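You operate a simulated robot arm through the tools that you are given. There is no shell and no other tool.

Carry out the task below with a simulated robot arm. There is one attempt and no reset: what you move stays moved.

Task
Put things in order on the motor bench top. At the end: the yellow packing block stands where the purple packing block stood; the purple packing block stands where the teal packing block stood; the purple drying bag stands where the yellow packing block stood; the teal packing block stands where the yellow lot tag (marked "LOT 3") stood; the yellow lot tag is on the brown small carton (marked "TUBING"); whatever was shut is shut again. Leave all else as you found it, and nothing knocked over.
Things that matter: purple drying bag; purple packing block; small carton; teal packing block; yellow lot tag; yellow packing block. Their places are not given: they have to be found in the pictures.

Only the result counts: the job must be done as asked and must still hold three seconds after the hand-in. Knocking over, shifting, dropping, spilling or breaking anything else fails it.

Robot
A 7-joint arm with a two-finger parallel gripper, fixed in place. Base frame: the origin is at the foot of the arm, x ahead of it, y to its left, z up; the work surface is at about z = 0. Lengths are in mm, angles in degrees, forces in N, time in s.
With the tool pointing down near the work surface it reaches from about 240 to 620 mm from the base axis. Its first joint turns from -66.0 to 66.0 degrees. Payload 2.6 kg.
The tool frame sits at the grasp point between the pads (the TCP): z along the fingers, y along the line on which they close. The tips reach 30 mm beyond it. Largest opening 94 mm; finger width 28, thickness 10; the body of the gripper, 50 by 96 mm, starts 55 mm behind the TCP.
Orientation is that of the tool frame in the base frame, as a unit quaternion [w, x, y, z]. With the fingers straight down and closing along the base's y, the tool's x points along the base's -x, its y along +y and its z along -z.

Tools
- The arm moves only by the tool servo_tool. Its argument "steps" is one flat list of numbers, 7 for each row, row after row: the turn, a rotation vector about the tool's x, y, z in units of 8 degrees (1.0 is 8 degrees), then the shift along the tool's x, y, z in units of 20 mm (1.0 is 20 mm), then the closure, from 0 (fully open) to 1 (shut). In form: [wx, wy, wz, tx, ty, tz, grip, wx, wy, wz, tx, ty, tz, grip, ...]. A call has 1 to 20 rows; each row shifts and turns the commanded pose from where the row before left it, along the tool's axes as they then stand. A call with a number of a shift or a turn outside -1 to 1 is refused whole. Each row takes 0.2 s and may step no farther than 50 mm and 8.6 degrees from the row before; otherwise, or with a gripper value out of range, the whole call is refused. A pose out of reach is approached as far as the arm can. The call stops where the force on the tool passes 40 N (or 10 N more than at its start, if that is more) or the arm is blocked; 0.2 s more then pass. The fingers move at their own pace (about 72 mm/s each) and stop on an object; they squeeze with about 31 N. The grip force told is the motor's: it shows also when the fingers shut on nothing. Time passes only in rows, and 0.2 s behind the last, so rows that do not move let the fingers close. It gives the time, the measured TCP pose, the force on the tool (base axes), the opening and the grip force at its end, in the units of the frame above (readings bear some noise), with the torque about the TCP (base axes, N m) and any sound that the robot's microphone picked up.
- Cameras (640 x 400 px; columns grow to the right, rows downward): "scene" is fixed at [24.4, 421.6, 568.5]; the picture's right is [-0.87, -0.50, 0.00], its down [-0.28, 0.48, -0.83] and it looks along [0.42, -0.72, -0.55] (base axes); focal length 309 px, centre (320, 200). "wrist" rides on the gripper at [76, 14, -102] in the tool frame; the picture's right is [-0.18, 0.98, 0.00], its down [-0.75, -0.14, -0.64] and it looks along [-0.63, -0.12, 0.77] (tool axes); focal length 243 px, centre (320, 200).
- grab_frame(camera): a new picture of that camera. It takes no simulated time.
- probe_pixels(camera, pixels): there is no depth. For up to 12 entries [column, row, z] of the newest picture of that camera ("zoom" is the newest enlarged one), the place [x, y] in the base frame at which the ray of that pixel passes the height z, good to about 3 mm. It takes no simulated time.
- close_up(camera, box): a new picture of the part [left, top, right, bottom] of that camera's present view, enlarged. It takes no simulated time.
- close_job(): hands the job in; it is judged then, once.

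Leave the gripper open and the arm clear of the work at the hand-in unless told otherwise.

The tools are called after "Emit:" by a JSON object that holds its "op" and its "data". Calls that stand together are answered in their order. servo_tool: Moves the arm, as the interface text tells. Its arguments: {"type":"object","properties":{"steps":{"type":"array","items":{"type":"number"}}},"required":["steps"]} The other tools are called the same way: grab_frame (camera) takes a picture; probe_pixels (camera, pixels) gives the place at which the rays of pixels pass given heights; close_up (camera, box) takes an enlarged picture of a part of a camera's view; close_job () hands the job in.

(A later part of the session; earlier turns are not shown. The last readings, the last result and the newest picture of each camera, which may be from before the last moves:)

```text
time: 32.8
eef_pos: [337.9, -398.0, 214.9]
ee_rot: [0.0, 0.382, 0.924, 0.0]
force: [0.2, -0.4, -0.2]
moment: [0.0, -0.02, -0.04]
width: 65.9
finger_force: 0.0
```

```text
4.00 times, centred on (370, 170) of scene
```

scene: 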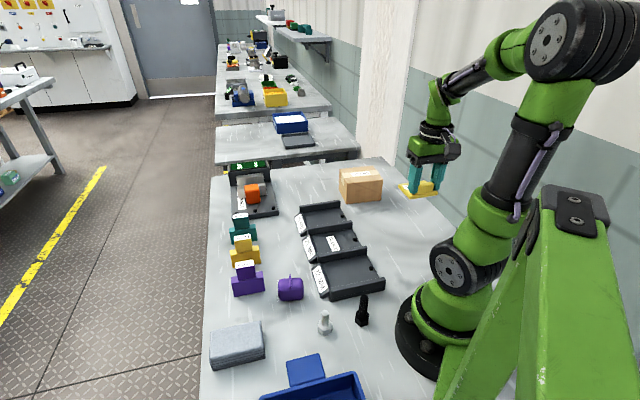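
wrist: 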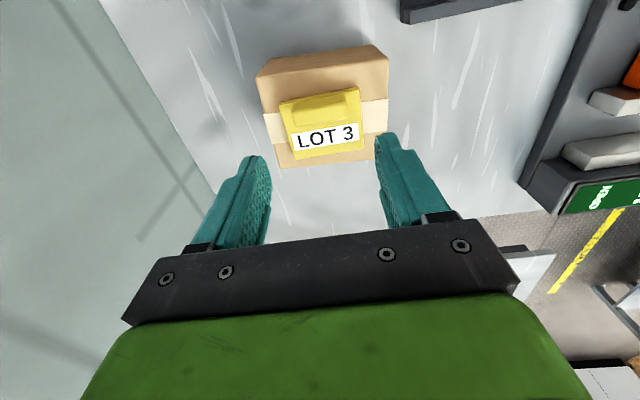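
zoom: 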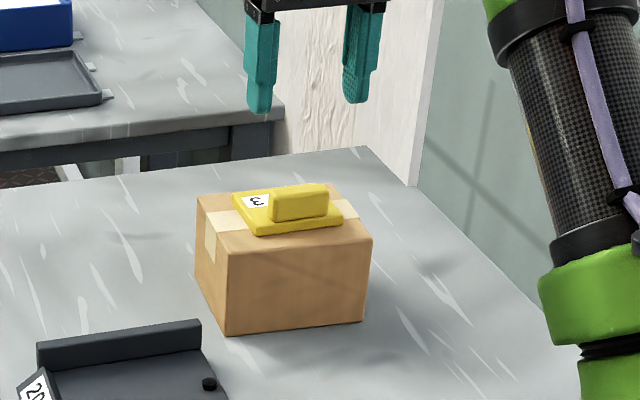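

The tag rests on the carton. Next I'll go above the teal block at (534,-40) with the gripper fully open.

Emit:
{"op": "servo_tool", "data": {"steps": [0, 0, 0, 0.287, 0.98, 0.0375, 0, 0, 0, 0, 0.287, 0.98, 0.0375, 0, 0, 0, 0, 0.287, 0.98, 0.0375, 0, 0, 0, 0, 0.287, 0.98, 0.0375, 0, 0, 0, 0, 0.287, 0.98, 0.0375, 0, 0, 0, 0, 0.287, 0.98, 0.0375, 0, 0, 0, 0, 0.287, 0.98, 0.0375, 0, 0, 0, 0, 0.287, 0.98, 0.0375, 0, 0, 0, 0, 0.287, 0.98, 0.0375, 0, 0, 0, 0, 0.287, 0.98, 0.0375, 0, 0, 0, 0, 0.287, 0.98, 0.0375, 0, 0, 0, 0, 0.287, 0.98, 0.0375, 0, 0, 0, 0, 0.287, 0.98, 0.0375, 0, 0, 0, 0, 0.287, 0.98, 0.0375, 0, 0, 0, 0, 0.287, 0.98, 0.0375, 0, 0, 0, 0, 0.287, 0.98, 0.0375, 0, 0, 0, 0, 0.287, 0.98, 0.0375, 0, 0, 0, 0, 0.287, 0.98, 0.0375, 0, 0, 0, 0, 0.287, 0.98, 0.0375, 0, 0, 0, 0, 0.287, 0.98, 0.0375, 0]}}

Emit:
{"op": "grab_frame", "data": {"camera": "wrist"}}

Emit:
{"op": "close_up", "data": {"camera": "wrist", "box": [260, 40, 420, 180]}}

```text
time: 37.0
eef_pos: [534.3, -39.5, 197.1]
ee_rot: [0.0, 0.383, 0.924, -0.002]
force: [0.1, 0.5, -0.5]
moment: [-0.01, 0.01, 0.02]
width: 93.9
finger_force: 0.1
```

```text
taken
```

wrist: 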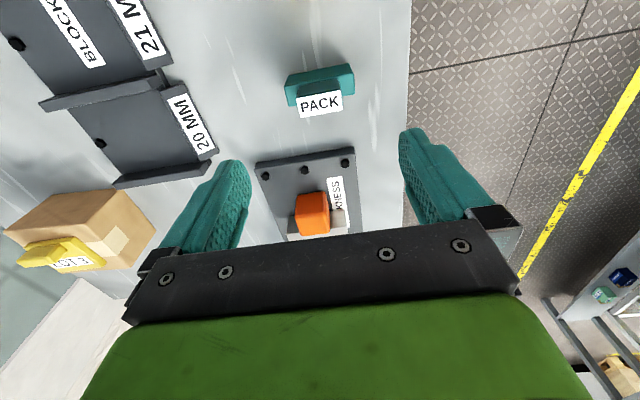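

```text
2.86 times, centred on (340, 110) of wrist
```

zoom: 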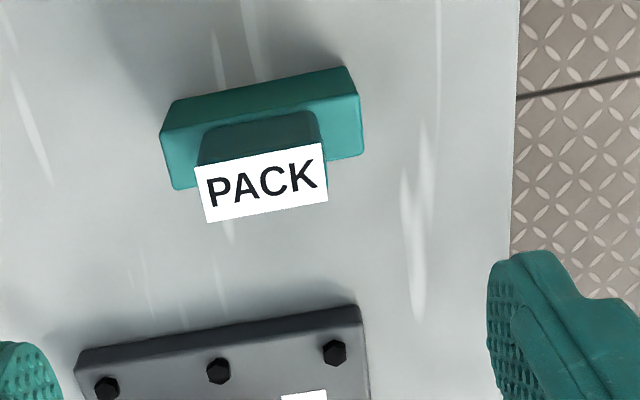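

Emit:
{"op": "probe_pixels", "data": {"camera": "zoom", "pixels": [[175, 98, 0], [345, 67, 0], [162, 138, 42], [353, 97, 42], [175, 190, 42], [362, 155, 42], [195, 170, 80], [321, 143, 80], [328, 198, 80], [206, 222, 80], [85, 362, 0], [355, 308, 0]]}}

Emit:
{"op": "close_up", "data": {"camera": "wrist", "box": [280, 55, 360, 125]}}

```text
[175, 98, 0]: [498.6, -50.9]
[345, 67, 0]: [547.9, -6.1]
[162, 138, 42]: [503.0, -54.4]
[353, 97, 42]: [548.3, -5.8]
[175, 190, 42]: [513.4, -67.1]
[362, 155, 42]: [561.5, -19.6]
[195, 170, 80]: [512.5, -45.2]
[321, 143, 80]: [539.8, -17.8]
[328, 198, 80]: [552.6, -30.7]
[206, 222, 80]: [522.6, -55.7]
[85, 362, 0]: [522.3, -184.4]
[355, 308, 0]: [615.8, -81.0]
```

```text
5.71 times, centred on (320, 90) of wrist
```

zoom: 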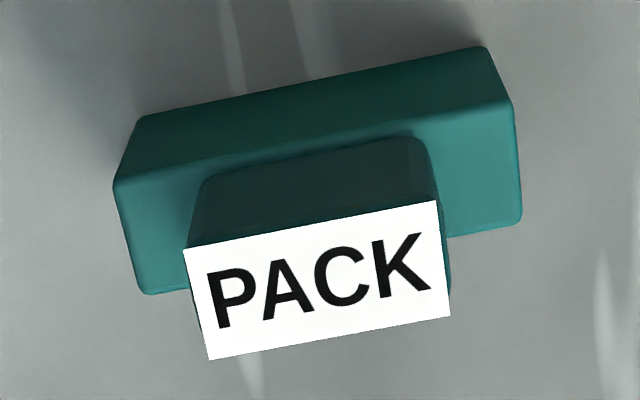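

The wrist view gives the teal centre at about (532,-37.5), with the upper part centred on the slab. The fingers have 12 mm clearance at each end. I'll descend to TCP z≈37.

Emit:
{"op": "servo_tool", "data": {"steps": [0, 0, 0, 0.134, -0.03, 0.9, 0, 0, 0, 0, 0, 0, 0.9, 0, 0, 0, 0, 0, 0, 0.9, 0, 0, 0, 0, 0, 0, 0.9, 0, 0, 0, 0, 0, 0, 0.9, 0]}}

Emit:
{"op": "grab_frame", "data": {"camera": "wrist"}}

Emit:
{"op": "close_up", "data": {"camera": "scene", "box": [190, 140, 310, 300]}}

```text
time: 38.2
eef_pos: [531.2, -38.9, 106.9]
ee_rot: [0.0, 0.383, 0.924, 0.001]
force: [-0.2, 0.2, -0.4]
moment: [0.02, -0.01, -0.01]
width: 94.1
finger_force: 0.0
```

```text
taken
```

wrist: 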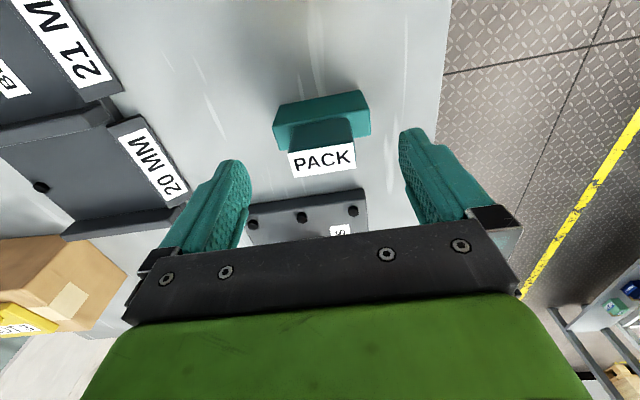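

```text
2.50 times, centred on (250, 220) of scene
```

zoom: 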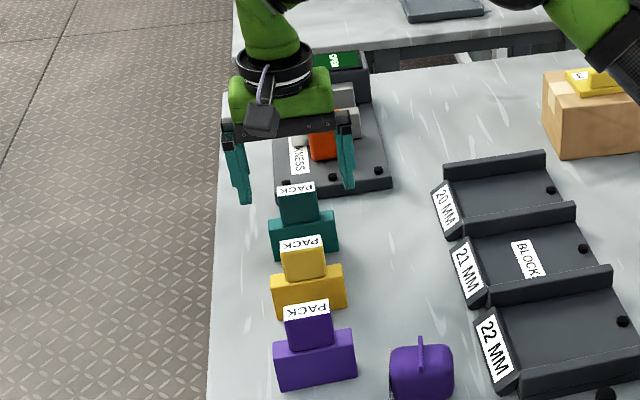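

The label centre at (322,160) matches the expected spot under the TCP. I'll descend and close.

Emit:
{"op": "servo_tool", "data": {"steps": [0, 0, 0, 0, 0, 0.87, 0, 0, 0, 0, 0, 0, 0.87, 0, 0, 0, 0, 0, 0, 0.87, 0, 0, 0, 0, 0, 0, 0.87, 0, 0, 0, 0, 0, 0, 0, 0, 0, 0, 0, 0, 0, 0, 0.2, 0, 0, 0, 0, 0, 0, 0.4, 0, 0, 0, 0, 0, 0, 0.5, 0, 0, 0, 0, 0, 0, 0.6]}}

Emit:
{"op": "grab_frame", "data": {"camera": "wrist"}}

Emit:
{"op": "close_up", "data": {"camera": "scene", "box": [190, 150, 310, 310]}}

```text
time: 40.2
eef_pos: [531.1, -37.9, 38.0]
ee_rot: [0.0, 0.383, 0.924, 0.0]
force: [-0.4, 0.6, 0.1]
moment: [0.01, -0.01, -0.01]
width: 73.8
finger_force: 30.9
```

```text
taken
```

wrist: 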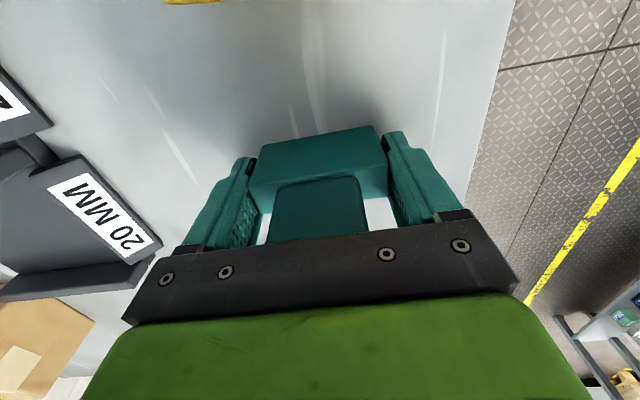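

```text
2.50 times, centred on (250, 230) of scene
```

zoom: 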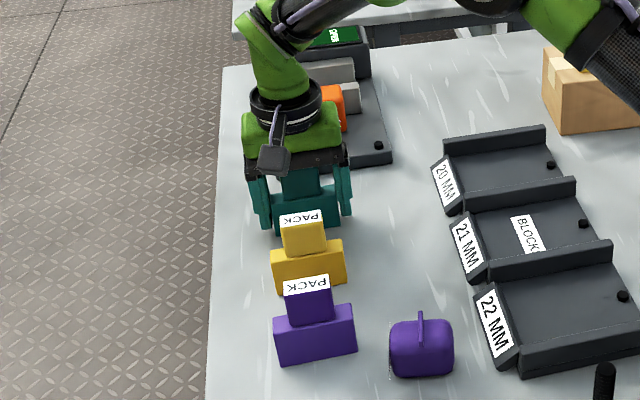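

Teal is gripped, with a 73.8 mm opening and TCP at (531.1,-37.9,38). I'll lift and carry it toward the tag's old place, aiming the TCP at (140,-257).

Emit:
{"op": "servo_tool", "data": {"steps": [0, 0, 0, 0, 0, -0.5, 0.7, 0, 0, 0, 0, 0, -1, 0.7, 0, 0, 0, 0, 0, -1, 0.7, 0, 0, 0, 0, 0, -1, 0.7, 0, 0, 0, 0, 0, -1, 0.7, 0, 0, 0, 0, 0, -1, 0.7, 0, 0, 0, 0, 0, -1, 0.7, 0, 0, 0, 0, 0, -1, 0.7, 0, 0, 0, 0, 0, -0.5, 0.7]}}

Emit:
{"op": "servo_tool", "data": {"steps": [0, 0, 0, 0.2764, -0.98, 0, 0.7, 0, 0, 0, 0.2764, -0.98, 0, 0.7, 0, 0, 0, 0.2764, -0.98, 0, 0.7, 0, 0, 0, 0.2764, -0.98, 0, 0.7, 0, 0, 0, 0.2764, -0.98, 0, 0.7, 0, 0, 0, 0.2764, -0.98, 0, 0.7, 0, 0, 0, 0.2764, -0.98, 0, 0.7, 0, 0, 0, 0.2764, -0.98, 0, 0.7, 0, 0, 0, 0.2764, -0.98, 0, 0.7, 0, 0, 0, 0.2764, -0.98, 0, 0.7, 0, 0, 0, 0.2764, -0.98, 0, 0.7, 0, 0, 0, 0.2764, -0.98, 0, 0.7, 0, 0, 0, 0.2764, -0.98, 0, 0.7, 0, 0, 0, 0.2764, -0.98, 0, 0.7, 0, 0, 0, 0.2764, -0.98, 0, 0.7, 0, 0, 0, 0.2764, -0.98, 0, 0.7, 0, 0, 0, 0.2764, -0.98, 0, 0.7, 0, 0, 0, 0.2764, -0.98, 0, 0.7, 0, 0, 0, 0.2764, -0.98, 0, 0.7, 0, 0, 0, 0.2764, -0.98, 0, 0.7]}}

Emit:
{"op": "servo_tool", "data": {"steps": [0, 0, 0, 0.2764, -0.98, 0, 0.7, 0, 0, 0, 0.2764, -0.98, 0, 0.7, 0, 0, 0, 0, 0, 0, 0.7]}}

Emit:
{"op": "grab_frame", "data": {"camera": "wrist"}}

Emit:
{"op": "grab_frame", "data": {"camera": "scene"}}

```text
time: 42.2
eef_pos: [531.9, -38.7, 196.2]
ee_rot: [0.0, 0.383, 0.924, 0.0]
force: [-0.2, -0.5, -3.5]
moment: [0.01, -0.01, -0.01]
width: 73.9
finger_force: 30.7
```

```text
time: 46.4
eef_pos: [175.3, -238.1, 197.6]
ee_rot: [0.0, 0.382, 0.924, 0.0]
force: [0.1, 0.3, -2.5]
moment: [-0.02, 0.0, 0.01]
width: 74.0
finger_force: 31.3
```

```text
time: 47.2
eef_pos: [139.5, -257.3, 197.1]
ee_rot: [-0.001, 0.383, 0.924, 0.001]
force: [0.4, 0.4, -2.4]
moment: [0.0, 0.01, -0.02]
width: 74.0
finger_force: 31.2
```

```text
taken
```

wrist: 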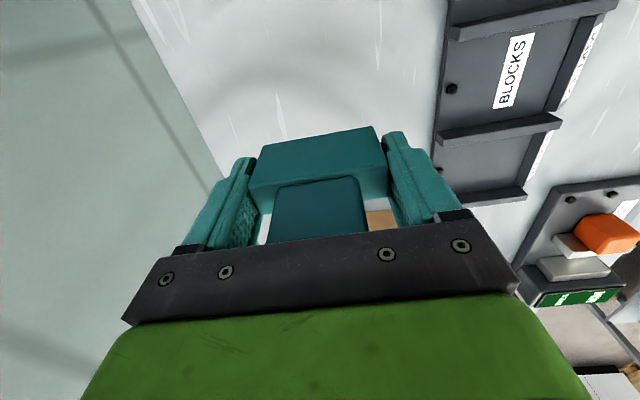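

```text
taken
```

scene: 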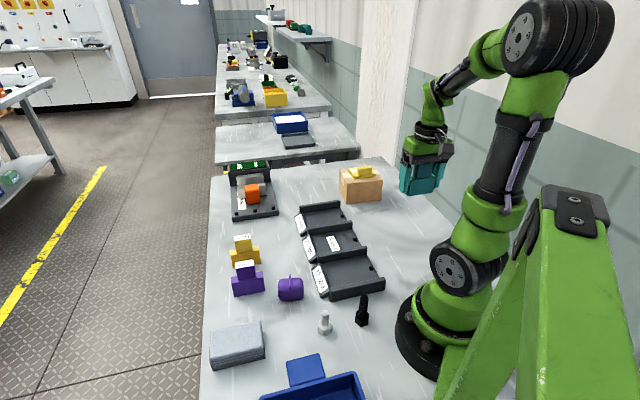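

It's over the tag's old place. I'll descend to about z 42 and then in small steps to contact.

Emit:
{"op": "servo_tool", "data": {"steps": [0, 0, 0, 0, 0, 0.965, 0.7, 0, 0, 0, 0, 0, 0.965, 0.7, 0, 0, 0, 0, 0, 0.965, 0.7, 0, 0, 0, 0, 0, 0.965, 0.7, 0, 0, 0, 0, 0, 0.965, 0.7, 0, 0, 0, 0, 0, 0.965, 0.7, 0, 0, 0, 0, 0, 0.965, 0.7, 0, 0, 0, 0, 0, 0.9, 0.7, 0, 0, 0, 0, 0, 0.1, 0.7]}}

Emit:
{"op": "close_up", "data": {"camera": "scene", "box": [360, 170, 470, 270]}}

```text
time: 49.2
eef_pos: [141.4, -257.7, 43.0]
ee_rot: [-0.001, 0.383, 0.924, 0.0]
force: [-1.2, 0.1, -2.7]
moment: [0.0, 0.0, -0.04]
width: 73.9
finger_force: 30.6
```

```text
4.00 times, centred on (415, 220) of scene
```

zoom: 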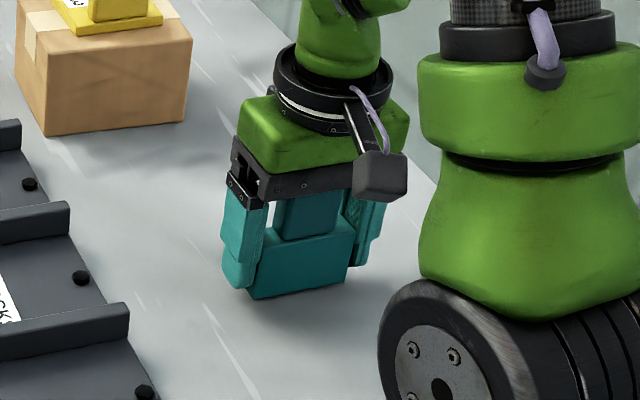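

Emit:
{"op": "servo_tool", "data": {"steps": [0, 0, 0, 0, 0, 0.1, 0.7, 0, 0, 0, 0, 0, 0.1, 0.7, 0, 0, 0, 0, 0, 0.05, 0.7]}}

```text
time: 50.0
eef_pos: [140.8, -257.3, 38.9]
ee_rot: [0.0, 0.383, 0.924, 0.0]
force: [-2.2, 5.2, 15.4]
moment: [0.0, 0.32, -0.09]
width: 73.8
finger_force: 31.1
```

It's in contact at z≈38.9. I'll relax slightly, open, and lift.

Emit:
{"op": "servo_tool", "data": {"steps": [0, 0, 0, 0, 0, -0.05, 0.7, 0, 0, 0, 0, 0, 0, 0.1, 0, 0, 0, 0, 0, 0, 0, 0, 0, 0, 0, 0, 0, 0, 0, 0, 0, 0, 0, -0.5, 0, 0, 0, 0, 0, 0, -1, 0, 0, 0, 0, 0, 0, -1, 0, 0, 0, 0, 0, 0, -1, 0, 0, 0, 0, 0, 0, -1, 0, 0, 0, 0, 0, 0, -1, 0, 0, 0, 0, 0, 0, -1, 0, 0, 0, 0, 0, 0, -1, 0, 0, 0, 0, 0, 0, -1, 0]}}

Emit:
{"op": "grab_frame", "data": {"camera": "wrist"}}

Emit:
{"op": "close_up", "data": {"camera": "scene", "box": [382, 205, 430, 259]}}

```text
time: 52.8
eef_pos: [139.9, -256.8, 209.2]
ee_rot: [-0.001, 0.382, 0.924, 0.0]
force: [-0.7, 0.0, 0.6]
moment: [-0.02, -0.02, -0.01]
width: 94.0
finger_force: 0.1
```

```text
taken
```

wrist: 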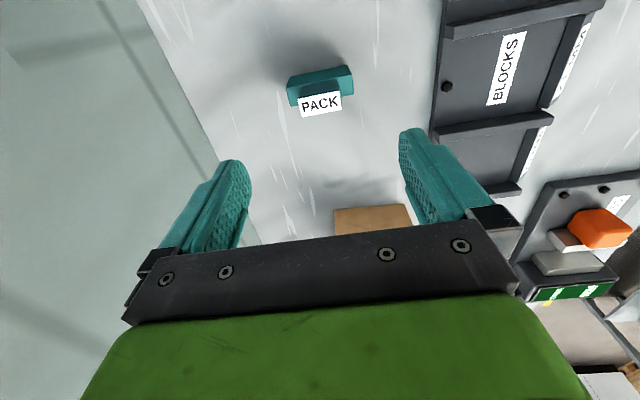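

```text
7.41 times, centred on (406, 232) of scene
```

zoom: 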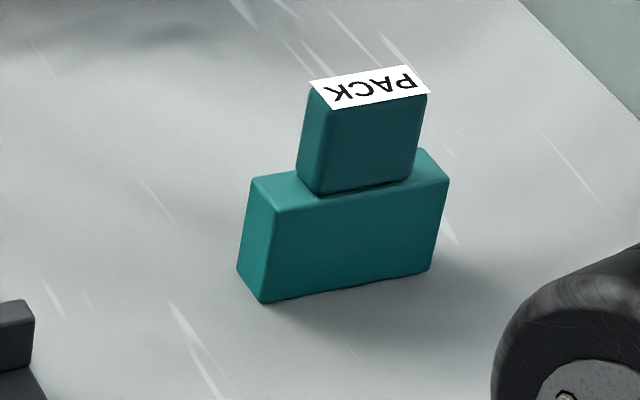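

Teal stands in place. I'll verify its footprint with the scene probe.

Emit:
{"op": "probe_pixels", "data": {"camera": "zoom", "pixels": [[262, 303, 0], [430, 270, 0], [237, 267, 0], [262, 303, 0], [430, 270, 0], [237, 267, 0], [275, 208, 42], [450, 182, 42], [251, 177, 42], [420, 150, 42]]}}

```text
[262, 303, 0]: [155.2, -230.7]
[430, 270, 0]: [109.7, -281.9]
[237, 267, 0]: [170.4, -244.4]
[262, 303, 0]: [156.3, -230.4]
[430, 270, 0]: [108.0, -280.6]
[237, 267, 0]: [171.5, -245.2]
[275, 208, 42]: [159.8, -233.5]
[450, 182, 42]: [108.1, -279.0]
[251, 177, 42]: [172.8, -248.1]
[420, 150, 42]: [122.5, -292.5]
```

Teal's footprint is within about 3 mm of the tag's old centre. Next I'll fly to the purple block at about (404,90).

Emit:
{"op": "servo_tool", "data": {"steps": [0, 0, 0, 0.133, 0.98, 0, 0, 0, 0, 0, 0.133, 0.98, 0, 0, 0, 0, 0, 0.133, 0.98, 0, 0, 0, 0, 0, 0.133, 0.98, 0, 0, 0, 0, 0, 0.133, 0.98, 0, 0, 0, 0, 0, 0.133, 0.98, 0, 0, 0, 0, 0, 0.133, 0.98, 0, 0, 0, 0, 0, 0.133, 0.98, 0, 0, 0, 0, 0, 0.133, 0.98, 0, 0, 0, 0, 0, 0.133, 0.98, 0, 0, 0, 0, 0, 0.133, 0.98, 0, 0, 0, 0, 0, 0.133, 0.98, 0, 0, 0, 0, 0, 0.133, 0.98, 0, 0, 0, 0, 0, 0.133, 0.98, 0, 0, 0, 0, 0, 0.133, 0.98, 0, 0, 0, 0, 0, 0.133, 0.98, 0, 0, 0, 0, 0, 0.133, 0.98, 0, 0, 0, 0, 0, 0.133, 0.98, 0, 0, 0, 0, 0, 0.133, 0.98, 0, 0, 0, 0, 0, 0.133, 0.98, 0, 0]}}

Emit:
{"op": "servo_tool", "data": {"steps": [0, 0, 0, 0.133, 0.98, 0.2, 0, 0, 0, 0, 0.133, 0.98, 0.2, 0, 0, 0, 0, 0, 0, 0, 0]}}

Emit:
{"op": "grab_frame", "data": {"camera": "wrist"}}

Emit:
{"op": "close_up", "data": {"camera": "wrist", "box": [280, 55, 360, 125]}}

```text
time: 57.0
eef_pos: [380.9, 57.6, 209.2]
ee_rot: [0.0, 0.383, 0.924, 0.0]
force: [-0.4, -0.3, 0.2]
moment: [-0.02, 0.02, -0.01]
width: 94.0
finger_force: 0.1
```

```text
time: 57.8
eef_pos: [404.2, 90.4, 200.1]
ee_rot: [0.0, 0.382, 0.924, 0.0]
force: [-0.2, 0.0, 0.3]
moment: [0.01, 0.0, 0.04]
width: 93.7
finger_force: 0.0
```

```text
taken
```

wrist: 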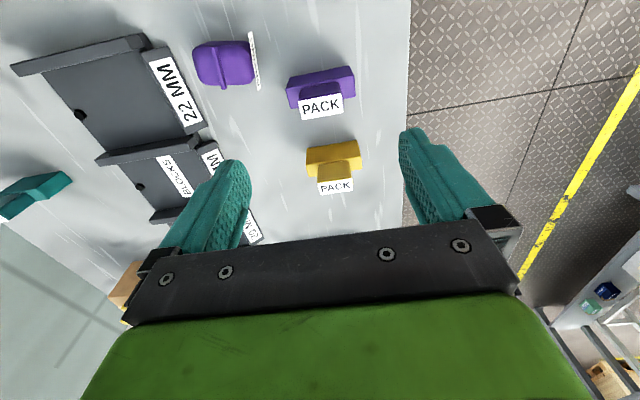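

```text
5.71 times, centred on (320, 90) of wrist
```

zoom: 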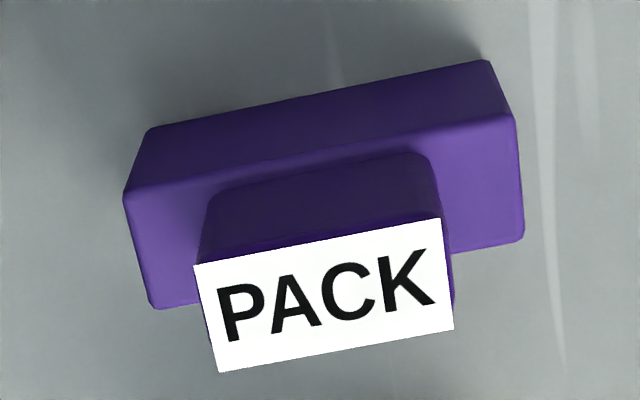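

Emit:
{"op": "probe_pixels", "data": {"camera": "zoom", "pixels": [[123, 192, 42], [515, 118, 42], [157, 309, 42], [524, 237, 42], [193, 265, 80], [440, 218, 80], [453, 328, 80], [218, 373, 80], [123, 192, 42], [515, 118, 42], [157, 309, 42], [524, 237, 42]]}}

```text
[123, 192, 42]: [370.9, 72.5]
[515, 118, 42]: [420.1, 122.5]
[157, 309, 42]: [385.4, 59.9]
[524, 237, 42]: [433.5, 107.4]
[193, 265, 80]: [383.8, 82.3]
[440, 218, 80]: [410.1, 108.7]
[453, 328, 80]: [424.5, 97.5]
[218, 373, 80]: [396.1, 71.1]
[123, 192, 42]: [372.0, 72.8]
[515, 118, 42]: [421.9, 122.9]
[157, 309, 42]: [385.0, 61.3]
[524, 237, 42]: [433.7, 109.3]
```

The purple centre is at about (403,90.7). Before descending I'll check the clearance of the left finger to the bag and its side card at about (252,60).

Emit:
{"op": "close_up", "data": {"camera": "wrist", "box": [180, 20, 300, 120]}}

Emit:
{"op": "probe_pixels", "data": {"camera": "wrist", "pixels": [[250, 33, 0], [250, 33, 40], [258, 90, 0], [258, 90, 40], [196, 62, 0], [196, 62, 40], [222, 88, 0], [222, 88, 60]]}}

```text
4.00 times, centred on (240, 70) of wrist
```

zoom: 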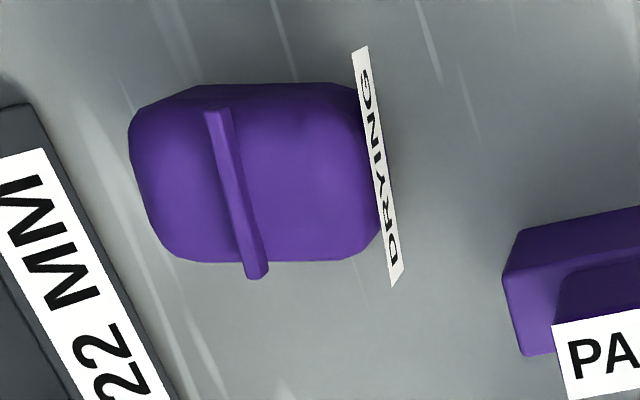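

```text
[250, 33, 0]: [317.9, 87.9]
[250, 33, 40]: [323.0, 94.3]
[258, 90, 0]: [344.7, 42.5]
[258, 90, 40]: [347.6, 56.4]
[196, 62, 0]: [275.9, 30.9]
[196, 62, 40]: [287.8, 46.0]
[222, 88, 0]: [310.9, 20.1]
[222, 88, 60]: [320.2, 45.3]
```

The finger would pass roughly 10 mm from the "DRYING" card, so I'll narrow the opening slightly to about 88 mm for more room. Then I'll descend onto the purple block and close.

Emit:
{"op": "servo_tool", "data": {"steps": [0, 0, 0, 0.046, -0.06, 0.9, 0.06, 0, 0, 0, 0, 0, 0.9, 0.06, 0, 0, 0, 0, 0, 0.9, 0.06, 0, 0, 0, 0, 0, 0.9, 0.06, 0, 0, 0, 0, 0, 0.9, 0.06, 0, 0, 0, 0, 0, 0, 0.06]}}

Emit:
{"op": "grab_frame", "data": {"camera": "wrist"}}

```text
time: 59.2
eef_pos: [402.3, 90.9, 108.9]
ee_rot: [0.0, 0.382, 0.924, -0.001]
force: [0.6, 0.6, 0.6]
moment: [0.0, -0.03, -0.01]
width: 88.7
finger_force: 0.1
```

```text
taken
```

wrist: 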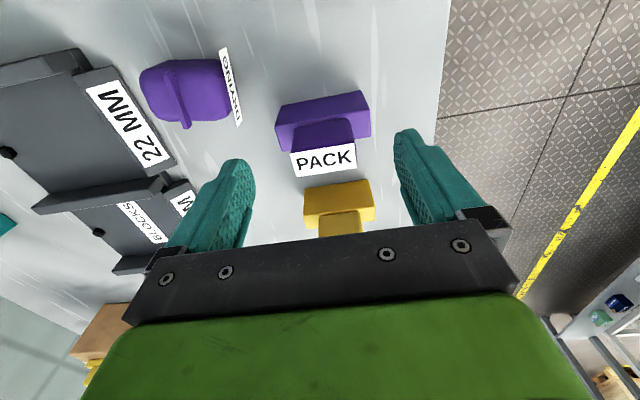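

The block is centred, with its label at (323,160). I'll descend and grip.

Emit:
{"op": "servo_tool", "data": {"steps": [0, 0, 0, 0, 0, 0.89, 0.06, 0, 0, 0, 0, 0, 0.89, 0.06, 0, 0, 0, 0, 0, 0.89, 0.06, 0, 0, 0, 0, 0, 0.86, 0.06, 0, 0, 0, 0, 0, 0, 0.06, 0, 0, 0, 0, 0, 0, 0.2, 0, 0, 0, 0, 0, 0, 0.4, 0, 0, 0, 0, 0, 0, 0.6, 0, 0, 0, 0, 0, 0, 0.7]}}

Emit:
{"op": "grab_frame", "data": {"camera": "wrist"}}

Emit:
{"op": "close_up", "data": {"camera": "scene", "box": [190, 200, 330, 320]}}

```text
time: 61.2
eef_pos: [402.0, 89.1, 40.7]
ee_rot: [0.0, 0.382, 0.924, 0.0]
force: [-0.1, 0.4, 0.8]
moment: [0.0, -0.03, 0.02]
width: 73.9
finger_force: 30.7
```

```text
taken
```

wrist: 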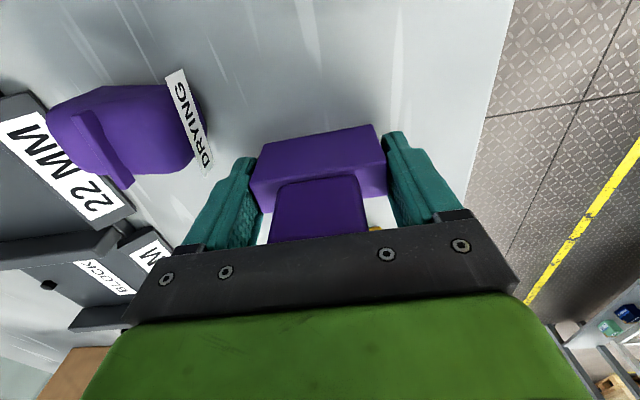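

```text
3.33 times, centred on (260, 260) of scene
```

zoom: 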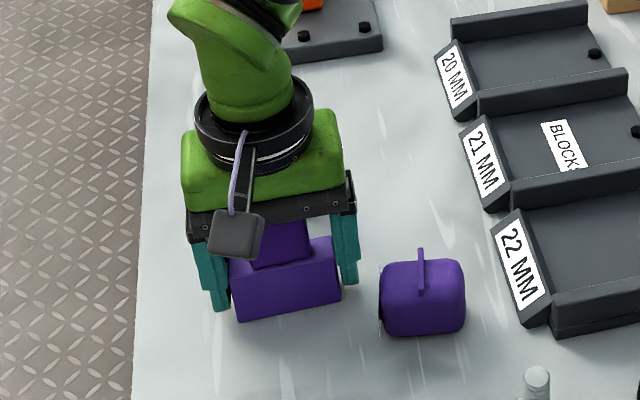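

Purple is gripped in the same way as teal was. I'll lift, carry it to teal's old grasp position at (531.3,-38.2), and descend close to the table.

Emit:
{"op": "servo_tool", "data": {"steps": [0, 0, 0, 0, 0, -0.5, 0.7, 0, 0, 0, 0, 0, -1, 0.7, 0, 0, 0, 0, 0, -1, 0.7, 0, 0, 0, 0, 0, -1, 0.7, 0, 0, 0, 0, 0, -1, 0.7, 0, 0, 0, 0, 0, -1, 0.7, 0, 0, 0, 0, 0, -1, 0.7, 0, 0, 0, 0, 0, -1, 0.7, 0, 0, 0, 0, 0, -0.5, 0.7]}}

Emit:
{"op": "servo_tool", "data": {"steps": [0, 0, 0, -0.908, 0.005, 0, 0.7, 0, 0, 0, -0.908, 0.005, 0, 0.7, 0, 0, 0, -0.908, 0.005, 0, 0.7, 0, 0, 0, -0.908, 0.005, 0, 0.7, 0, 0, 0, -0.908, 0.005, 0, 0.7, 0, 0, 0, -0.908, 0.005, 0, 0.7, 0, 0, 0, -0.908, 0.005, 0, 0.7, 0, 0, 0, -0.908, 0.005, 0, 0.7, 0, 0, 0, -0.908, 0.005, 0, 0.7, 0, 0, 0, -0.908, 0.005, 0, 0.7, 0, 0, 0, 0, 0, 0, 0.7]}}

Emit:
{"op": "grab_frame", "data": {"camera": "wrist"}}

Emit:
{"op": "grab_frame", "data": {"camera": "scene"}}

```text
time: 63.2
eef_pos: [403.5, 87.8, 199.0]
ee_rot: [0.001, 0.382, 0.924, 0.0]
force: [-0.2, 0.5, -1.9]
moment: [-0.01, -0.03, -0.01]
width: 73.7
finger_force: 30.7
```

```text
time: 65.6
eef_pos: [532.1, -39.7, 199.5]
ee_rot: [0.0, 0.382, 0.924, 0.0]
force: [0.5, 0.4, -2.0]
moment: [0.01, 0.0, -0.01]
width: 73.8
finger_force: 30.9
```

```text
taken
```

wrist: 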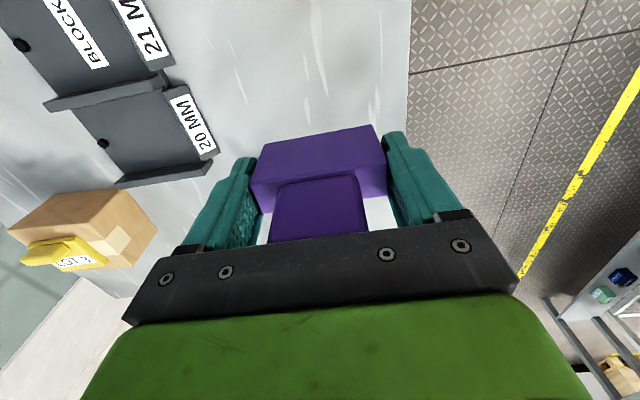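

```text
taken
```

scene: 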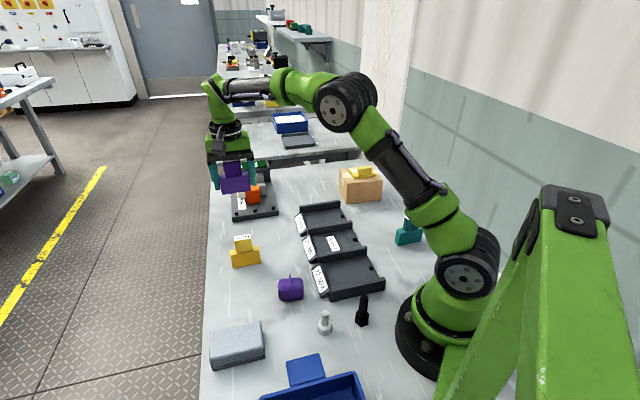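

It's over teal's old place. Descending.

Emit:
{"op": "servo_tool", "data": {"steps": [0, 0, 0, 0, 0, 0.965, 0.7, 0, 0, 0, 0, 0, 0.965, 0.7, 0, 0, 0, 0, 0, 0.965, 0.7, 0, 0, 0, 0, 0, 0.965, 0.7, 0, 0, 0, 0, 0, 0.965, 0.7, 0, 0, 0, 0, 0, 0.965, 0.7, 0, 0, 0, 0, 0, 0.965, 0.7, 0, 0, 0, 0, 0, 0.93, 0.7, 0, 0, 0, 0, 0, 0.1, 0.7]}}

Emit:
{"op": "close_up", "data": {"camera": "scene", "box": [190, 150, 310, 280]}}

```text
time: 67.6
eef_pos: [531.9, -39.0, 43.2]
ee_rot: [0.0, 0.382, 0.924, 0.001]
force: [0.1, -0.5, -2.0]
moment: [0.01, 0.01, 0.01]
width: 73.8
finger_force: 31.1
```

```text
3.08 times, centred on (250, 215) of scene
```

zoom: 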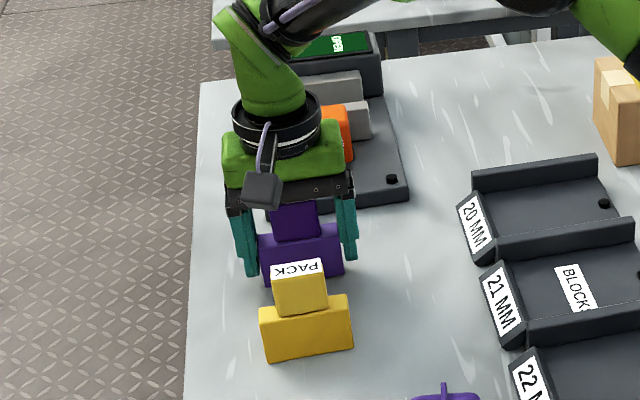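

Emit:
{"op": "servo_tool", "data": {"steps": [0, 0, 0, 0, 0, 0.08, 0.7, 0, 0, 0, 0, 0, 0.06, 0.7, 0, 0, 0, 0, 0, 0, 0.7]}}

```text
time: 68.4
eef_pos: [531.2, -38.2, 40.5]
ee_rot: [0.0, 0.383, 0.924, -0.001]
force: [0.3, -0.4, -2.0]
moment: [-0.01, 0.0, 0.02]
width: 74.0
finger_force: 31.1
```

There's no contact yet (force -2 N), so I'll go slightly lower.

Emit:
{"op": "servo_tool", "data": {"steps": [0, 0, 0, 0, 0, 0.06, 0.7, 0, 0, 0, 0, 0, 0.04, 0.7, 0, 0, 0, 0, 0, 0, 0.7]}}

```text
time: 69.2
eef_pos: [533.3, -38.2, 40.1]
ee_rot: [0.002, 0.383, 0.924, 0.0]
force: [-6.2, 0.9, 13.5]
moment: [-0.11, 0.37, -0.08]
width: 73.5
finger_force: 31.4
```

Contact, at 13.5 N. I'll relax, open, and lift.

Emit:
{"op": "servo_tool", "data": {"steps": [0, 0, 0, 0, 0, -0.06, 0.7, 0, 0, 0, 0, 0, 0, 0.1, 0, 0, 0, 0, 0, 0, 0, 0, 0, 0, 0, 0, 0, 0, 0, 0, 0, 0, 0, -0.5, 0, 0, 0, 0, 0, 0, -1, 0, 0, 0, 0, 0, 0, -1, 0, 0, 0, 0, 0, 0, -1, 0, 0, 0, 0, 0, 0, -1, 0, 0, 0, 0, 0, 0, -1, 0, 0, 0, 0, 0, 0, -1, 0, 0, 0, 0, 0, 0, -1, 0, 0, 0, 0, 0, 0, -0.5, 0]}}

Emit:
{"op": "close_up", "data": {"camera": "wrist", "box": [280, 55, 360, 125]}}

Emit:
{"op": "close_up", "data": {"camera": "scene", "box": [190, 150, 310, 280]}}

```text
time: 72.0
eef_pos: [531.7, -40.2, 199.2]
ee_rot: [0.0, 0.384, 0.924, 0.0]
force: [0.3, -0.1, 0.4]
moment: [0.04, 0.01, -0.01]
width: 94.0
finger_force: 0.0
```

```text
5.71 times, centred on (320, 90) of wrist
```

zoom: 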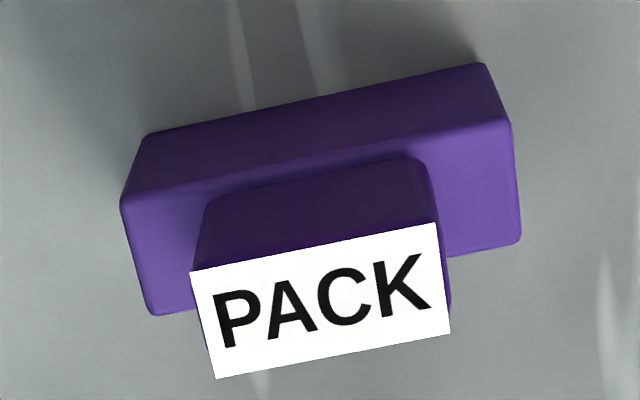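

```text
3.08 times, centred on (250, 215) of scene
```

zoom: 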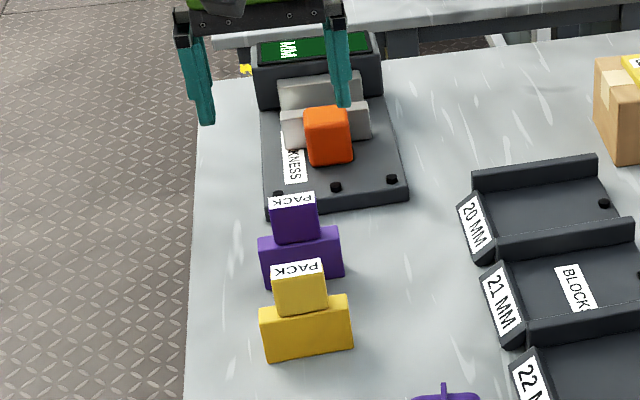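

Purple stands in teal's old place. I'll shift back over the yellow block.

Emit:
{"op": "servo_tool", "data": {"steps": [0, 0, 0, 0.909, -0.007, 0, 0.06, 0, 0, 0, 0.909, -0.007, 0, 0.06, 0, 0, 0, 0.909, -0.007, 0, 0.06, 0, 0, 0, 0.909, -0.007, 0, 0.06, 0, 0, 0, 0.909, -0.007, 0, 0.06, 0, 0, 0, 0, 0, 0, 0.06]}}

Emit:
{"op": "grab_frame", "data": {"camera": "wrist"}}

Emit:
{"op": "close_up", "data": {"camera": "wrist", "box": [280, 55, 360, 125]}}

Emit:
{"op": "close_up", "data": {"camera": "scene", "box": [220, 208, 268, 252]}}

```text
time: 73.4
eef_pos: [466.4, 24.8, 200.6]
ee_rot: [0.0, 0.383, 0.924, 0.0]
force: [0.2, 0.3, -0.2]
moment: [0.01, 0.0, 0.0]
width: 88.5
finger_force: 0.1
```

```text
taken
```

wrist: 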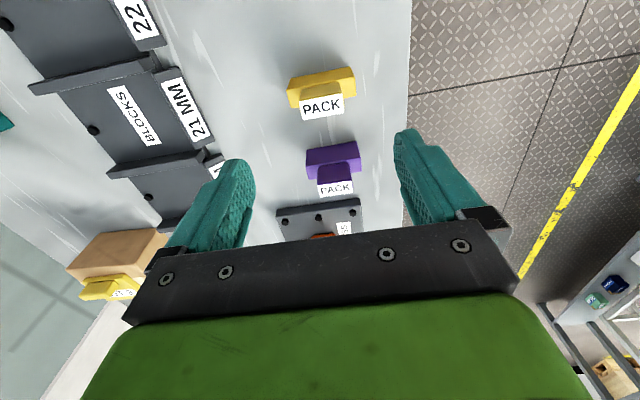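

```text
5.71 times, centred on (320, 90) of wrist
```

zoom: 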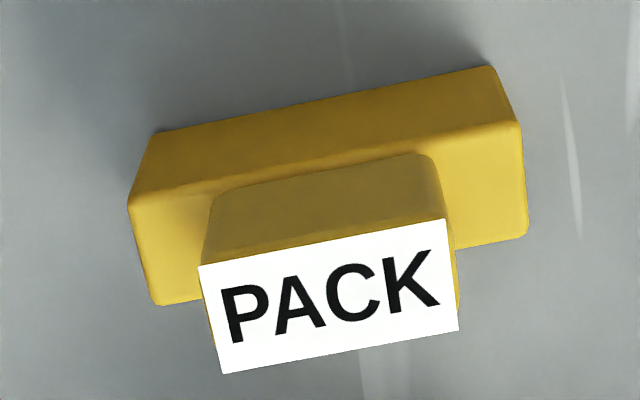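

```text
9.09 times, centred on (244, 230) of scene
```

zoom: 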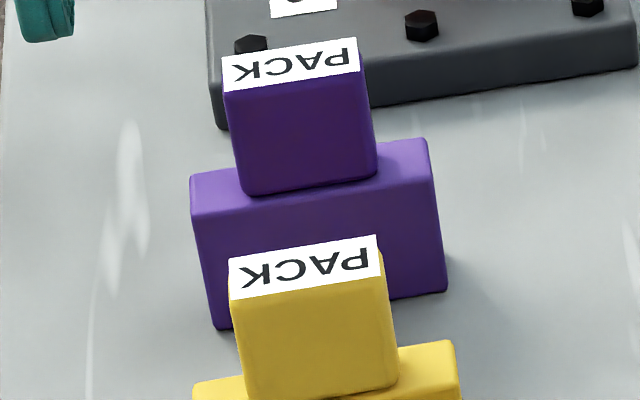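

Yellow is centred under the tool, and purple's placement is within about 3 mm of teal's old spot. I'll descend on yellow and grip.

Emit:
{"op": "servo_tool", "data": {"steps": [0, 0, 0, 0, 0, 0.9, 0.06, 0, 0, 0, 0, 0, 0.9, 0.06, 0, 0, 0, 0, 0, 0.9, 0.06, 0, 0, 0, 0, 0, 0.9, 0.06, 0, 0, 0, 0, 0, 0.9, 0.06, 0, 0, 0, 0, 0, 0, 0.06]}}

Emit:
{"op": "grab_frame", "data": {"camera": "wrist"}}

```text
time: 74.8
eef_pos: [467.0, 25.1, 110.2]
ee_rot: [0.0, 0.383, 0.924, 0.001]
force: [-0.1, -1.1, 0.3]
moment: [-0.02, -0.02, -0.01]
width: 88.6
finger_force: 0.2
```

```text
taken
```

wrist: 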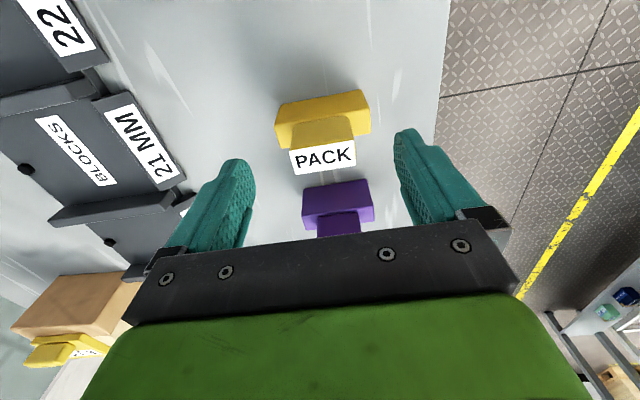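

Emit:
{"op": "servo_tool", "data": {"steps": [0, 0, 0, 0, 0, 0.89, 0.06, 0, 0, 0, 0, 0, 0.89, 0.06, 0, 0, 0, 0, 0, 0.89, 0.06, 0, 0, 0, 0, 0, 0.88, 0.06, 0, 0, 0, 0, 0, 0, 0.06, 0, 0, 0, 0, 0, 0, 0.2, 0, 0, 0, 0, 0, 0, 0.4, 0, 0, 0, 0, 0, 0, 0.6, 0, 0, 0, 0, 0, 0, 0.7]}}

Emit:
{"op": "grab_frame", "data": {"camera": "wrist"}}

```text
time: 76.8
eef_pos: [465.5, 24.9, 38.6]
ee_rot: [0.001, 0.382, 0.924, 0.0]
force: [-0.1, 0.3, -0.3]
moment: [-0.03, 0.0, -0.01]
width: 74.0
finger_force: 31.2
```

```text
taken
```

wrist: 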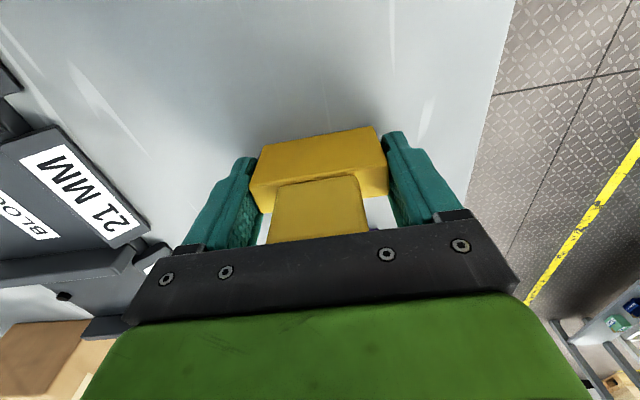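

Yellow is gripped. I'll lift it and carry it to purple's old grasp position at about (402.6,89.3).

Emit:
{"op": "servo_tool", "data": {"steps": [0, 0, 0, 0, 0, -0.5, 0.7, 0, 0, 0, 0, 0, -1, 0.7, 0, 0, 0, 0, 0, -1, 0.7, 0, 0, 0, 0, 0, -1, 0.7, 0, 0, 0, 0, 0, -1, 0.7, 0, 0, 0, 0, 0, -1, 0.7, 0, 0, 0, 0, 0, -1, 0.7, 0, 0, 0, 0.924, 0, 0, 0.7, 0, 0, 0, 0.924, 0, 0, 0.7, 0, 0, 0, 0.924, 0, 0, 0.7, 0, 0, 0, 0.924, 0, 0, 0.7, 0, 0, 0, 0.924, 0, 0, 0.7, 0, 0, 0, 0, 0, 0, 0.7]}}

Emit:
{"op": "grab_frame", "data": {"camera": "wrist"}}

```text
time: 79.6
eef_pos: [403.3, 91.7, 169.2]
ee_rot: [0.0, 0.383, 0.924, 0.0]
force: [0.9, 0.0, -2.6]
moment: [0.0, -0.07, 0.03]
width: 73.9
finger_force: 30.9
```

```text
taken
```

wrist: 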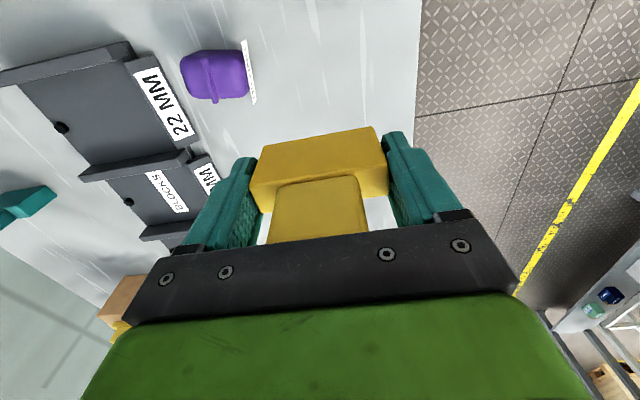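

Emit:
{"op": "servo_tool", "data": {"steps": [0, 0, 0, 0, -0.05, 0.9, 0.7, 0, 0, 0, 0, 0, 0.9, 0.7, 0, 0, 0, 0, 0, 0.9, 0.7, 0, 0, 0, 0, 0, 0.9, 0.7, 0, 0, 0, 0, 0, 0.9, 0.7, 0, 0, 0, 0, 0, 0.9, 0.7, 0, 0, 0, 0, 0, 0.85, 0.7, 0, 0, 0, 0, 0, 0.1, 0.7, 0, 0, 0, 0, 0, 0, 0.7]}}

Emit:
{"op": "close_up", "data": {"camera": "scene", "box": [190, 200, 330, 320]}}

```text
time: 81.6
eef_pos: [399.0, 89.2, 41.9]
ee_rot: [0.0, 0.383, 0.924, 0.0]
force: [0.1, 0.6, -1.7]
moment: [-0.03, 0.0, 0.01]
width: 73.8
finger_force: 30.9
```

```text
3.33 times, centred on (260, 260) of scene
```

zoom: 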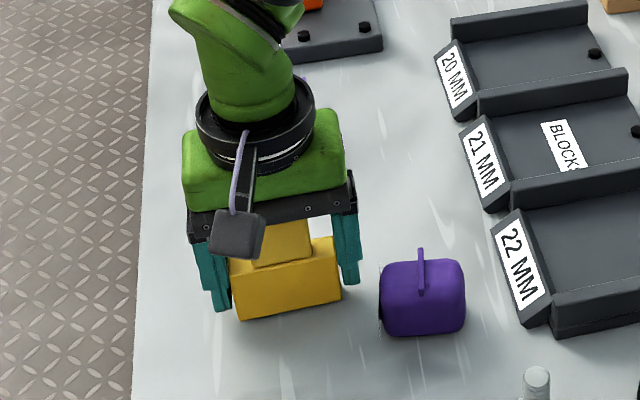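

This matches the earlier picture of purple in this spot. Small steps down to contact now.

Emit:
{"op": "servo_tool", "data": {"steps": [0, 0, 0, 0, 0, 0.08, 0.7, 0, 0, 0, 0, 0, 0.06, 0.7, 0, 0, 0, 0, 0, 0, 0.7]}}

```text
time: 82.4
eef_pos: [400.2, 89.3, 39.6]
ee_rot: [0.001, 0.383, 0.924, 0.0]
force: [-0.6, -0.6, -1.9]
moment: [0.02, 0.03, -0.01]
width: 73.9
finger_force: 30.8
```

Emit:
{"op": "servo_tool", "data": {"steps": [0, 0, 0, 0, 0, 0.05, 0.7, 0, 0, 0, 0, 0, 0.04, 0.7, 0, 0, 0, 0, 0, 0, 0.7]}}

```text
time: 83.2
eef_pos: [402.4, 89.5, 38.9]
ee_rot: [0.0, 0.383, 0.924, 0.0]
force: [-10.2, -3.2, 24.2]
moment: [0.13, 0.24, -0.01]
width: 73.7
finger_force: 31.2
```

Contact, at 24 N. I'll relax 1 mm, open to about 88 mm, and lift.

Emit:
{"op": "servo_tool", "data": {"steps": [0, 0, 0, 0, 0, -0.07, 0.7, 0, 0, 0, 0, 0, 0, 0.15, 0, 0, 0, 0, 0, 0, 0.06, 0, 0, 0, 0, 0, 0, 0.06, 0, 0, 0, 0, 0, -0.5, 0.06, 0, 0, 0, 0, 0, -1, 0.06, 0, 0, 0, 0, 0, -1, 0.06, 0, 0, 0, 0, 0, -1, 0.06, 0, 0, 0, 0, 0, -1, 0.06, 0, 0, 0, 0, 0, -1, 0.06, 0, 0, 0, 0, 0, -1, 0.06, 0, 0, 0, 0, 0, -1, 0.06, 0, 0, 0, 0, 0, -0.5, 0.06]}}

Emit:
{"op": "grab_frame", "data": {"camera": "wrist"}}

Emit:
{"op": "close_up", "data": {"camera": "scene", "box": [224, 256, 272, 300]}}

```text
time: 86.0
eef_pos: [400.1, 88.8, 199.1]
ee_rot: [0.0, 0.383, 0.924, 0.0]
force: [0.8, 0.1, -0.7]
moment: [-0.02, 0.0, 0.04]
width: 88.7
finger_force: 0.1
```

```text
taken
```

wrist: 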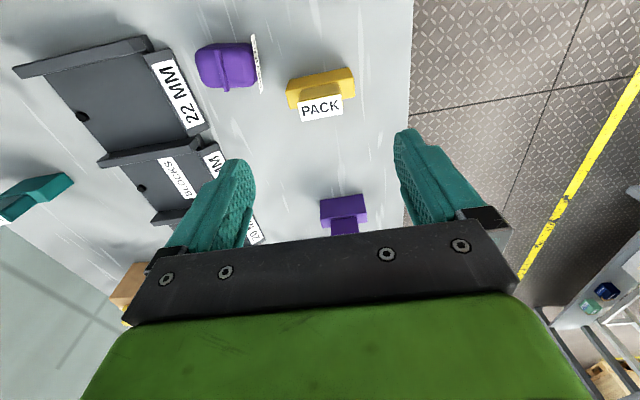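

```text
9.09 times, centred on (248, 278) of scene
```

zoom: 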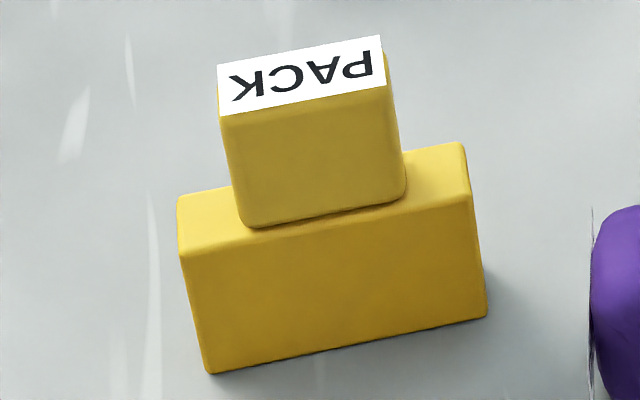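

Yellow is within about 3 mm of purple's old spot. Next I'll hover over the bag for a close look.

Emit:
{"op": "servo_tool", "data": {"steps": [0, 0, 0, 0.36, -0.84, 0, 0, 0, 0, 0, 0.36, -0.84, 0, 0, 0, 0, 0, 0.36, -0.84, 0, 0, 0, 0, 0, 0.36, -0.84, 0, 0, 0, 0, 0, 0.36, -0.84, 0, 0, 0, 0, 0, 0, 0, 0, 0]}}

Emit:
{"op": "grab_frame", "data": {"camera": "wrist"}}

Emit:
{"op": "close_up", "data": {"camera": "wrist", "box": [270, 50, 370, 130]}}

Emit:
{"op": "close_up", "data": {"camera": "scene", "box": [266, 266, 314, 310]}}

```text
time: 87.4
eef_pos: [315.6, 54.6, 200.0]
ee_rot: [-0.001, 0.383, 0.924, 0.0]
force: [1.0, 0.4, 0.6]
moment: [-0.01, -0.05, 0.02]
width: 93.9
finger_force: 0.0
```

```text
taken
```

wrist: 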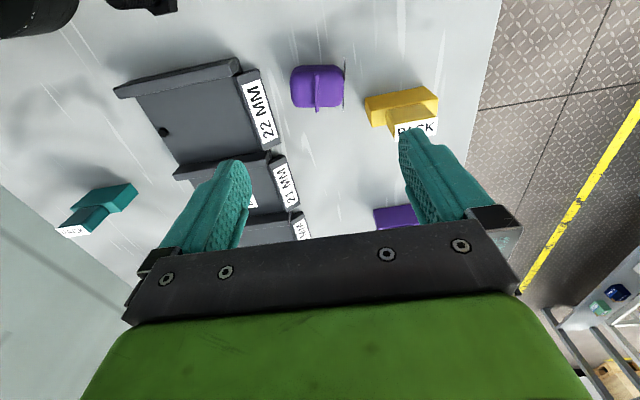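

```text
5.00 times, centred on (320, 90) of wrist
```

zoom: 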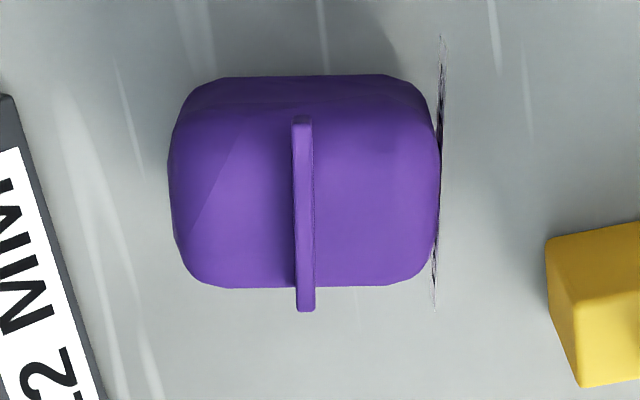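

```text
9.09 times, centred on (290, 288) of scene
```

zoom: 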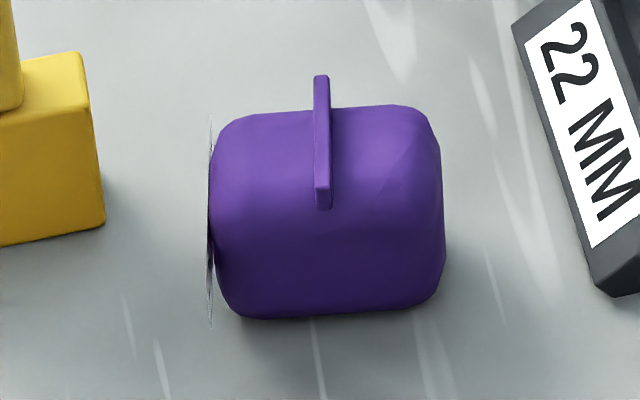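

I'll triangulate the fin's ends. First the scene zoom, which is the newest, then the wrist.

Emit:
{"op": "probe_pixels", "data": {"camera": "zoom", "pixels": [[322, 188, 40], [322, 188, 70], [321, 77, 40], [321, 77, 70], [240, 317, 0], [420, 307, 0], [215, 260, 0], [444, 260, 0], [322, 188, 40], [322, 188, 70], [321, 77, 40], [321, 77, 70]]}}

Emit:
{"op": "close_up", "data": {"camera": "wrist", "box": [270, 50, 370, 130]}}

Emit:
{"op": "probe_pixels", "data": {"camera": "zoom", "pixels": [[302, 120, 40], [302, 120, 70], [306, 306, 40], [306, 306, 70], [168, 170, 20], [440, 170, 20], [300, 76, 10], [300, 287, 40], [302, 120, 40], [302, 120, 70], [306, 306, 40], [306, 306, 70]]}}

```text
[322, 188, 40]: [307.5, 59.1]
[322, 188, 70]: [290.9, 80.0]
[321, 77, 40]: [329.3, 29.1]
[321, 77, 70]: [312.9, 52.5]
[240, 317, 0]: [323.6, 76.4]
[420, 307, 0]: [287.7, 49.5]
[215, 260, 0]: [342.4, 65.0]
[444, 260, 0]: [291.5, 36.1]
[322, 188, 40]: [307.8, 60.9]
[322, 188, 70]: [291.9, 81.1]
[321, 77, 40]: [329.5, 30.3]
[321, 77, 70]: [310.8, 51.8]
```

```text
5.00 times, centred on (320, 90) of wrist
```

zoom: 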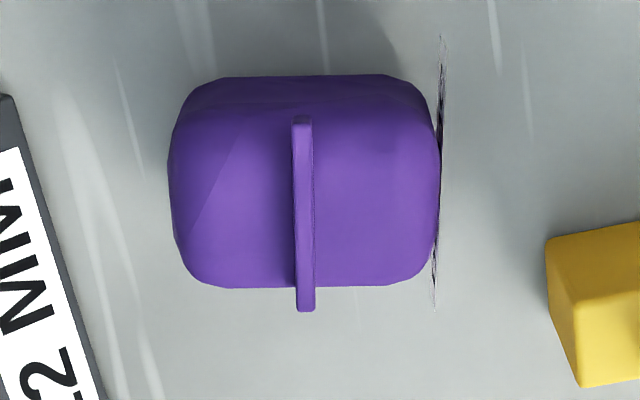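

```text
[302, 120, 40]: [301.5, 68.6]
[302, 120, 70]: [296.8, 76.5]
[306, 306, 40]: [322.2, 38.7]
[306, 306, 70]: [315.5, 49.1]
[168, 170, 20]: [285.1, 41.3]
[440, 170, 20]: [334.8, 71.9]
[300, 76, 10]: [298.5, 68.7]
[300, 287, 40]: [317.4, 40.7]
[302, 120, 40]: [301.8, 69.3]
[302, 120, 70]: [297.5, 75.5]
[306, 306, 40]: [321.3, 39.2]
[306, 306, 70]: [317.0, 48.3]
```

The fin's top is at z≈59, centred at about (308.5,59.5), running along -56°. I'll zoom in to see how far it rises above the bag's body.

Emit:
{"op": "close_up", "data": {"camera": "scene", "box": [276, 270, 308, 290]}}

Emit:
{"op": "probe_pixels", "data": {"camera": "zoom", "pixels": [[320, 200, 50]]}}

```text
16.00 times, centred on (292, 280) of scene
```

zoom: 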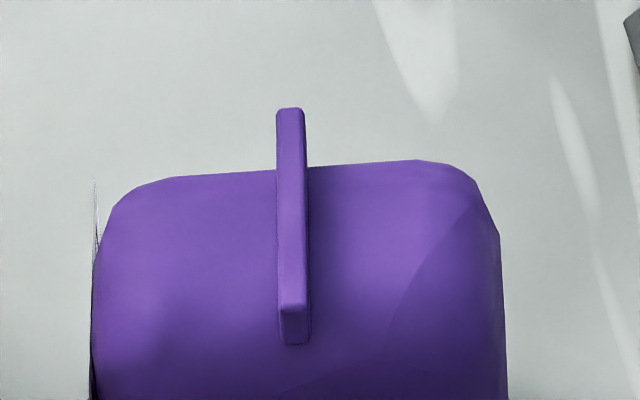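

```text
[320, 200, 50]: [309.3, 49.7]
```

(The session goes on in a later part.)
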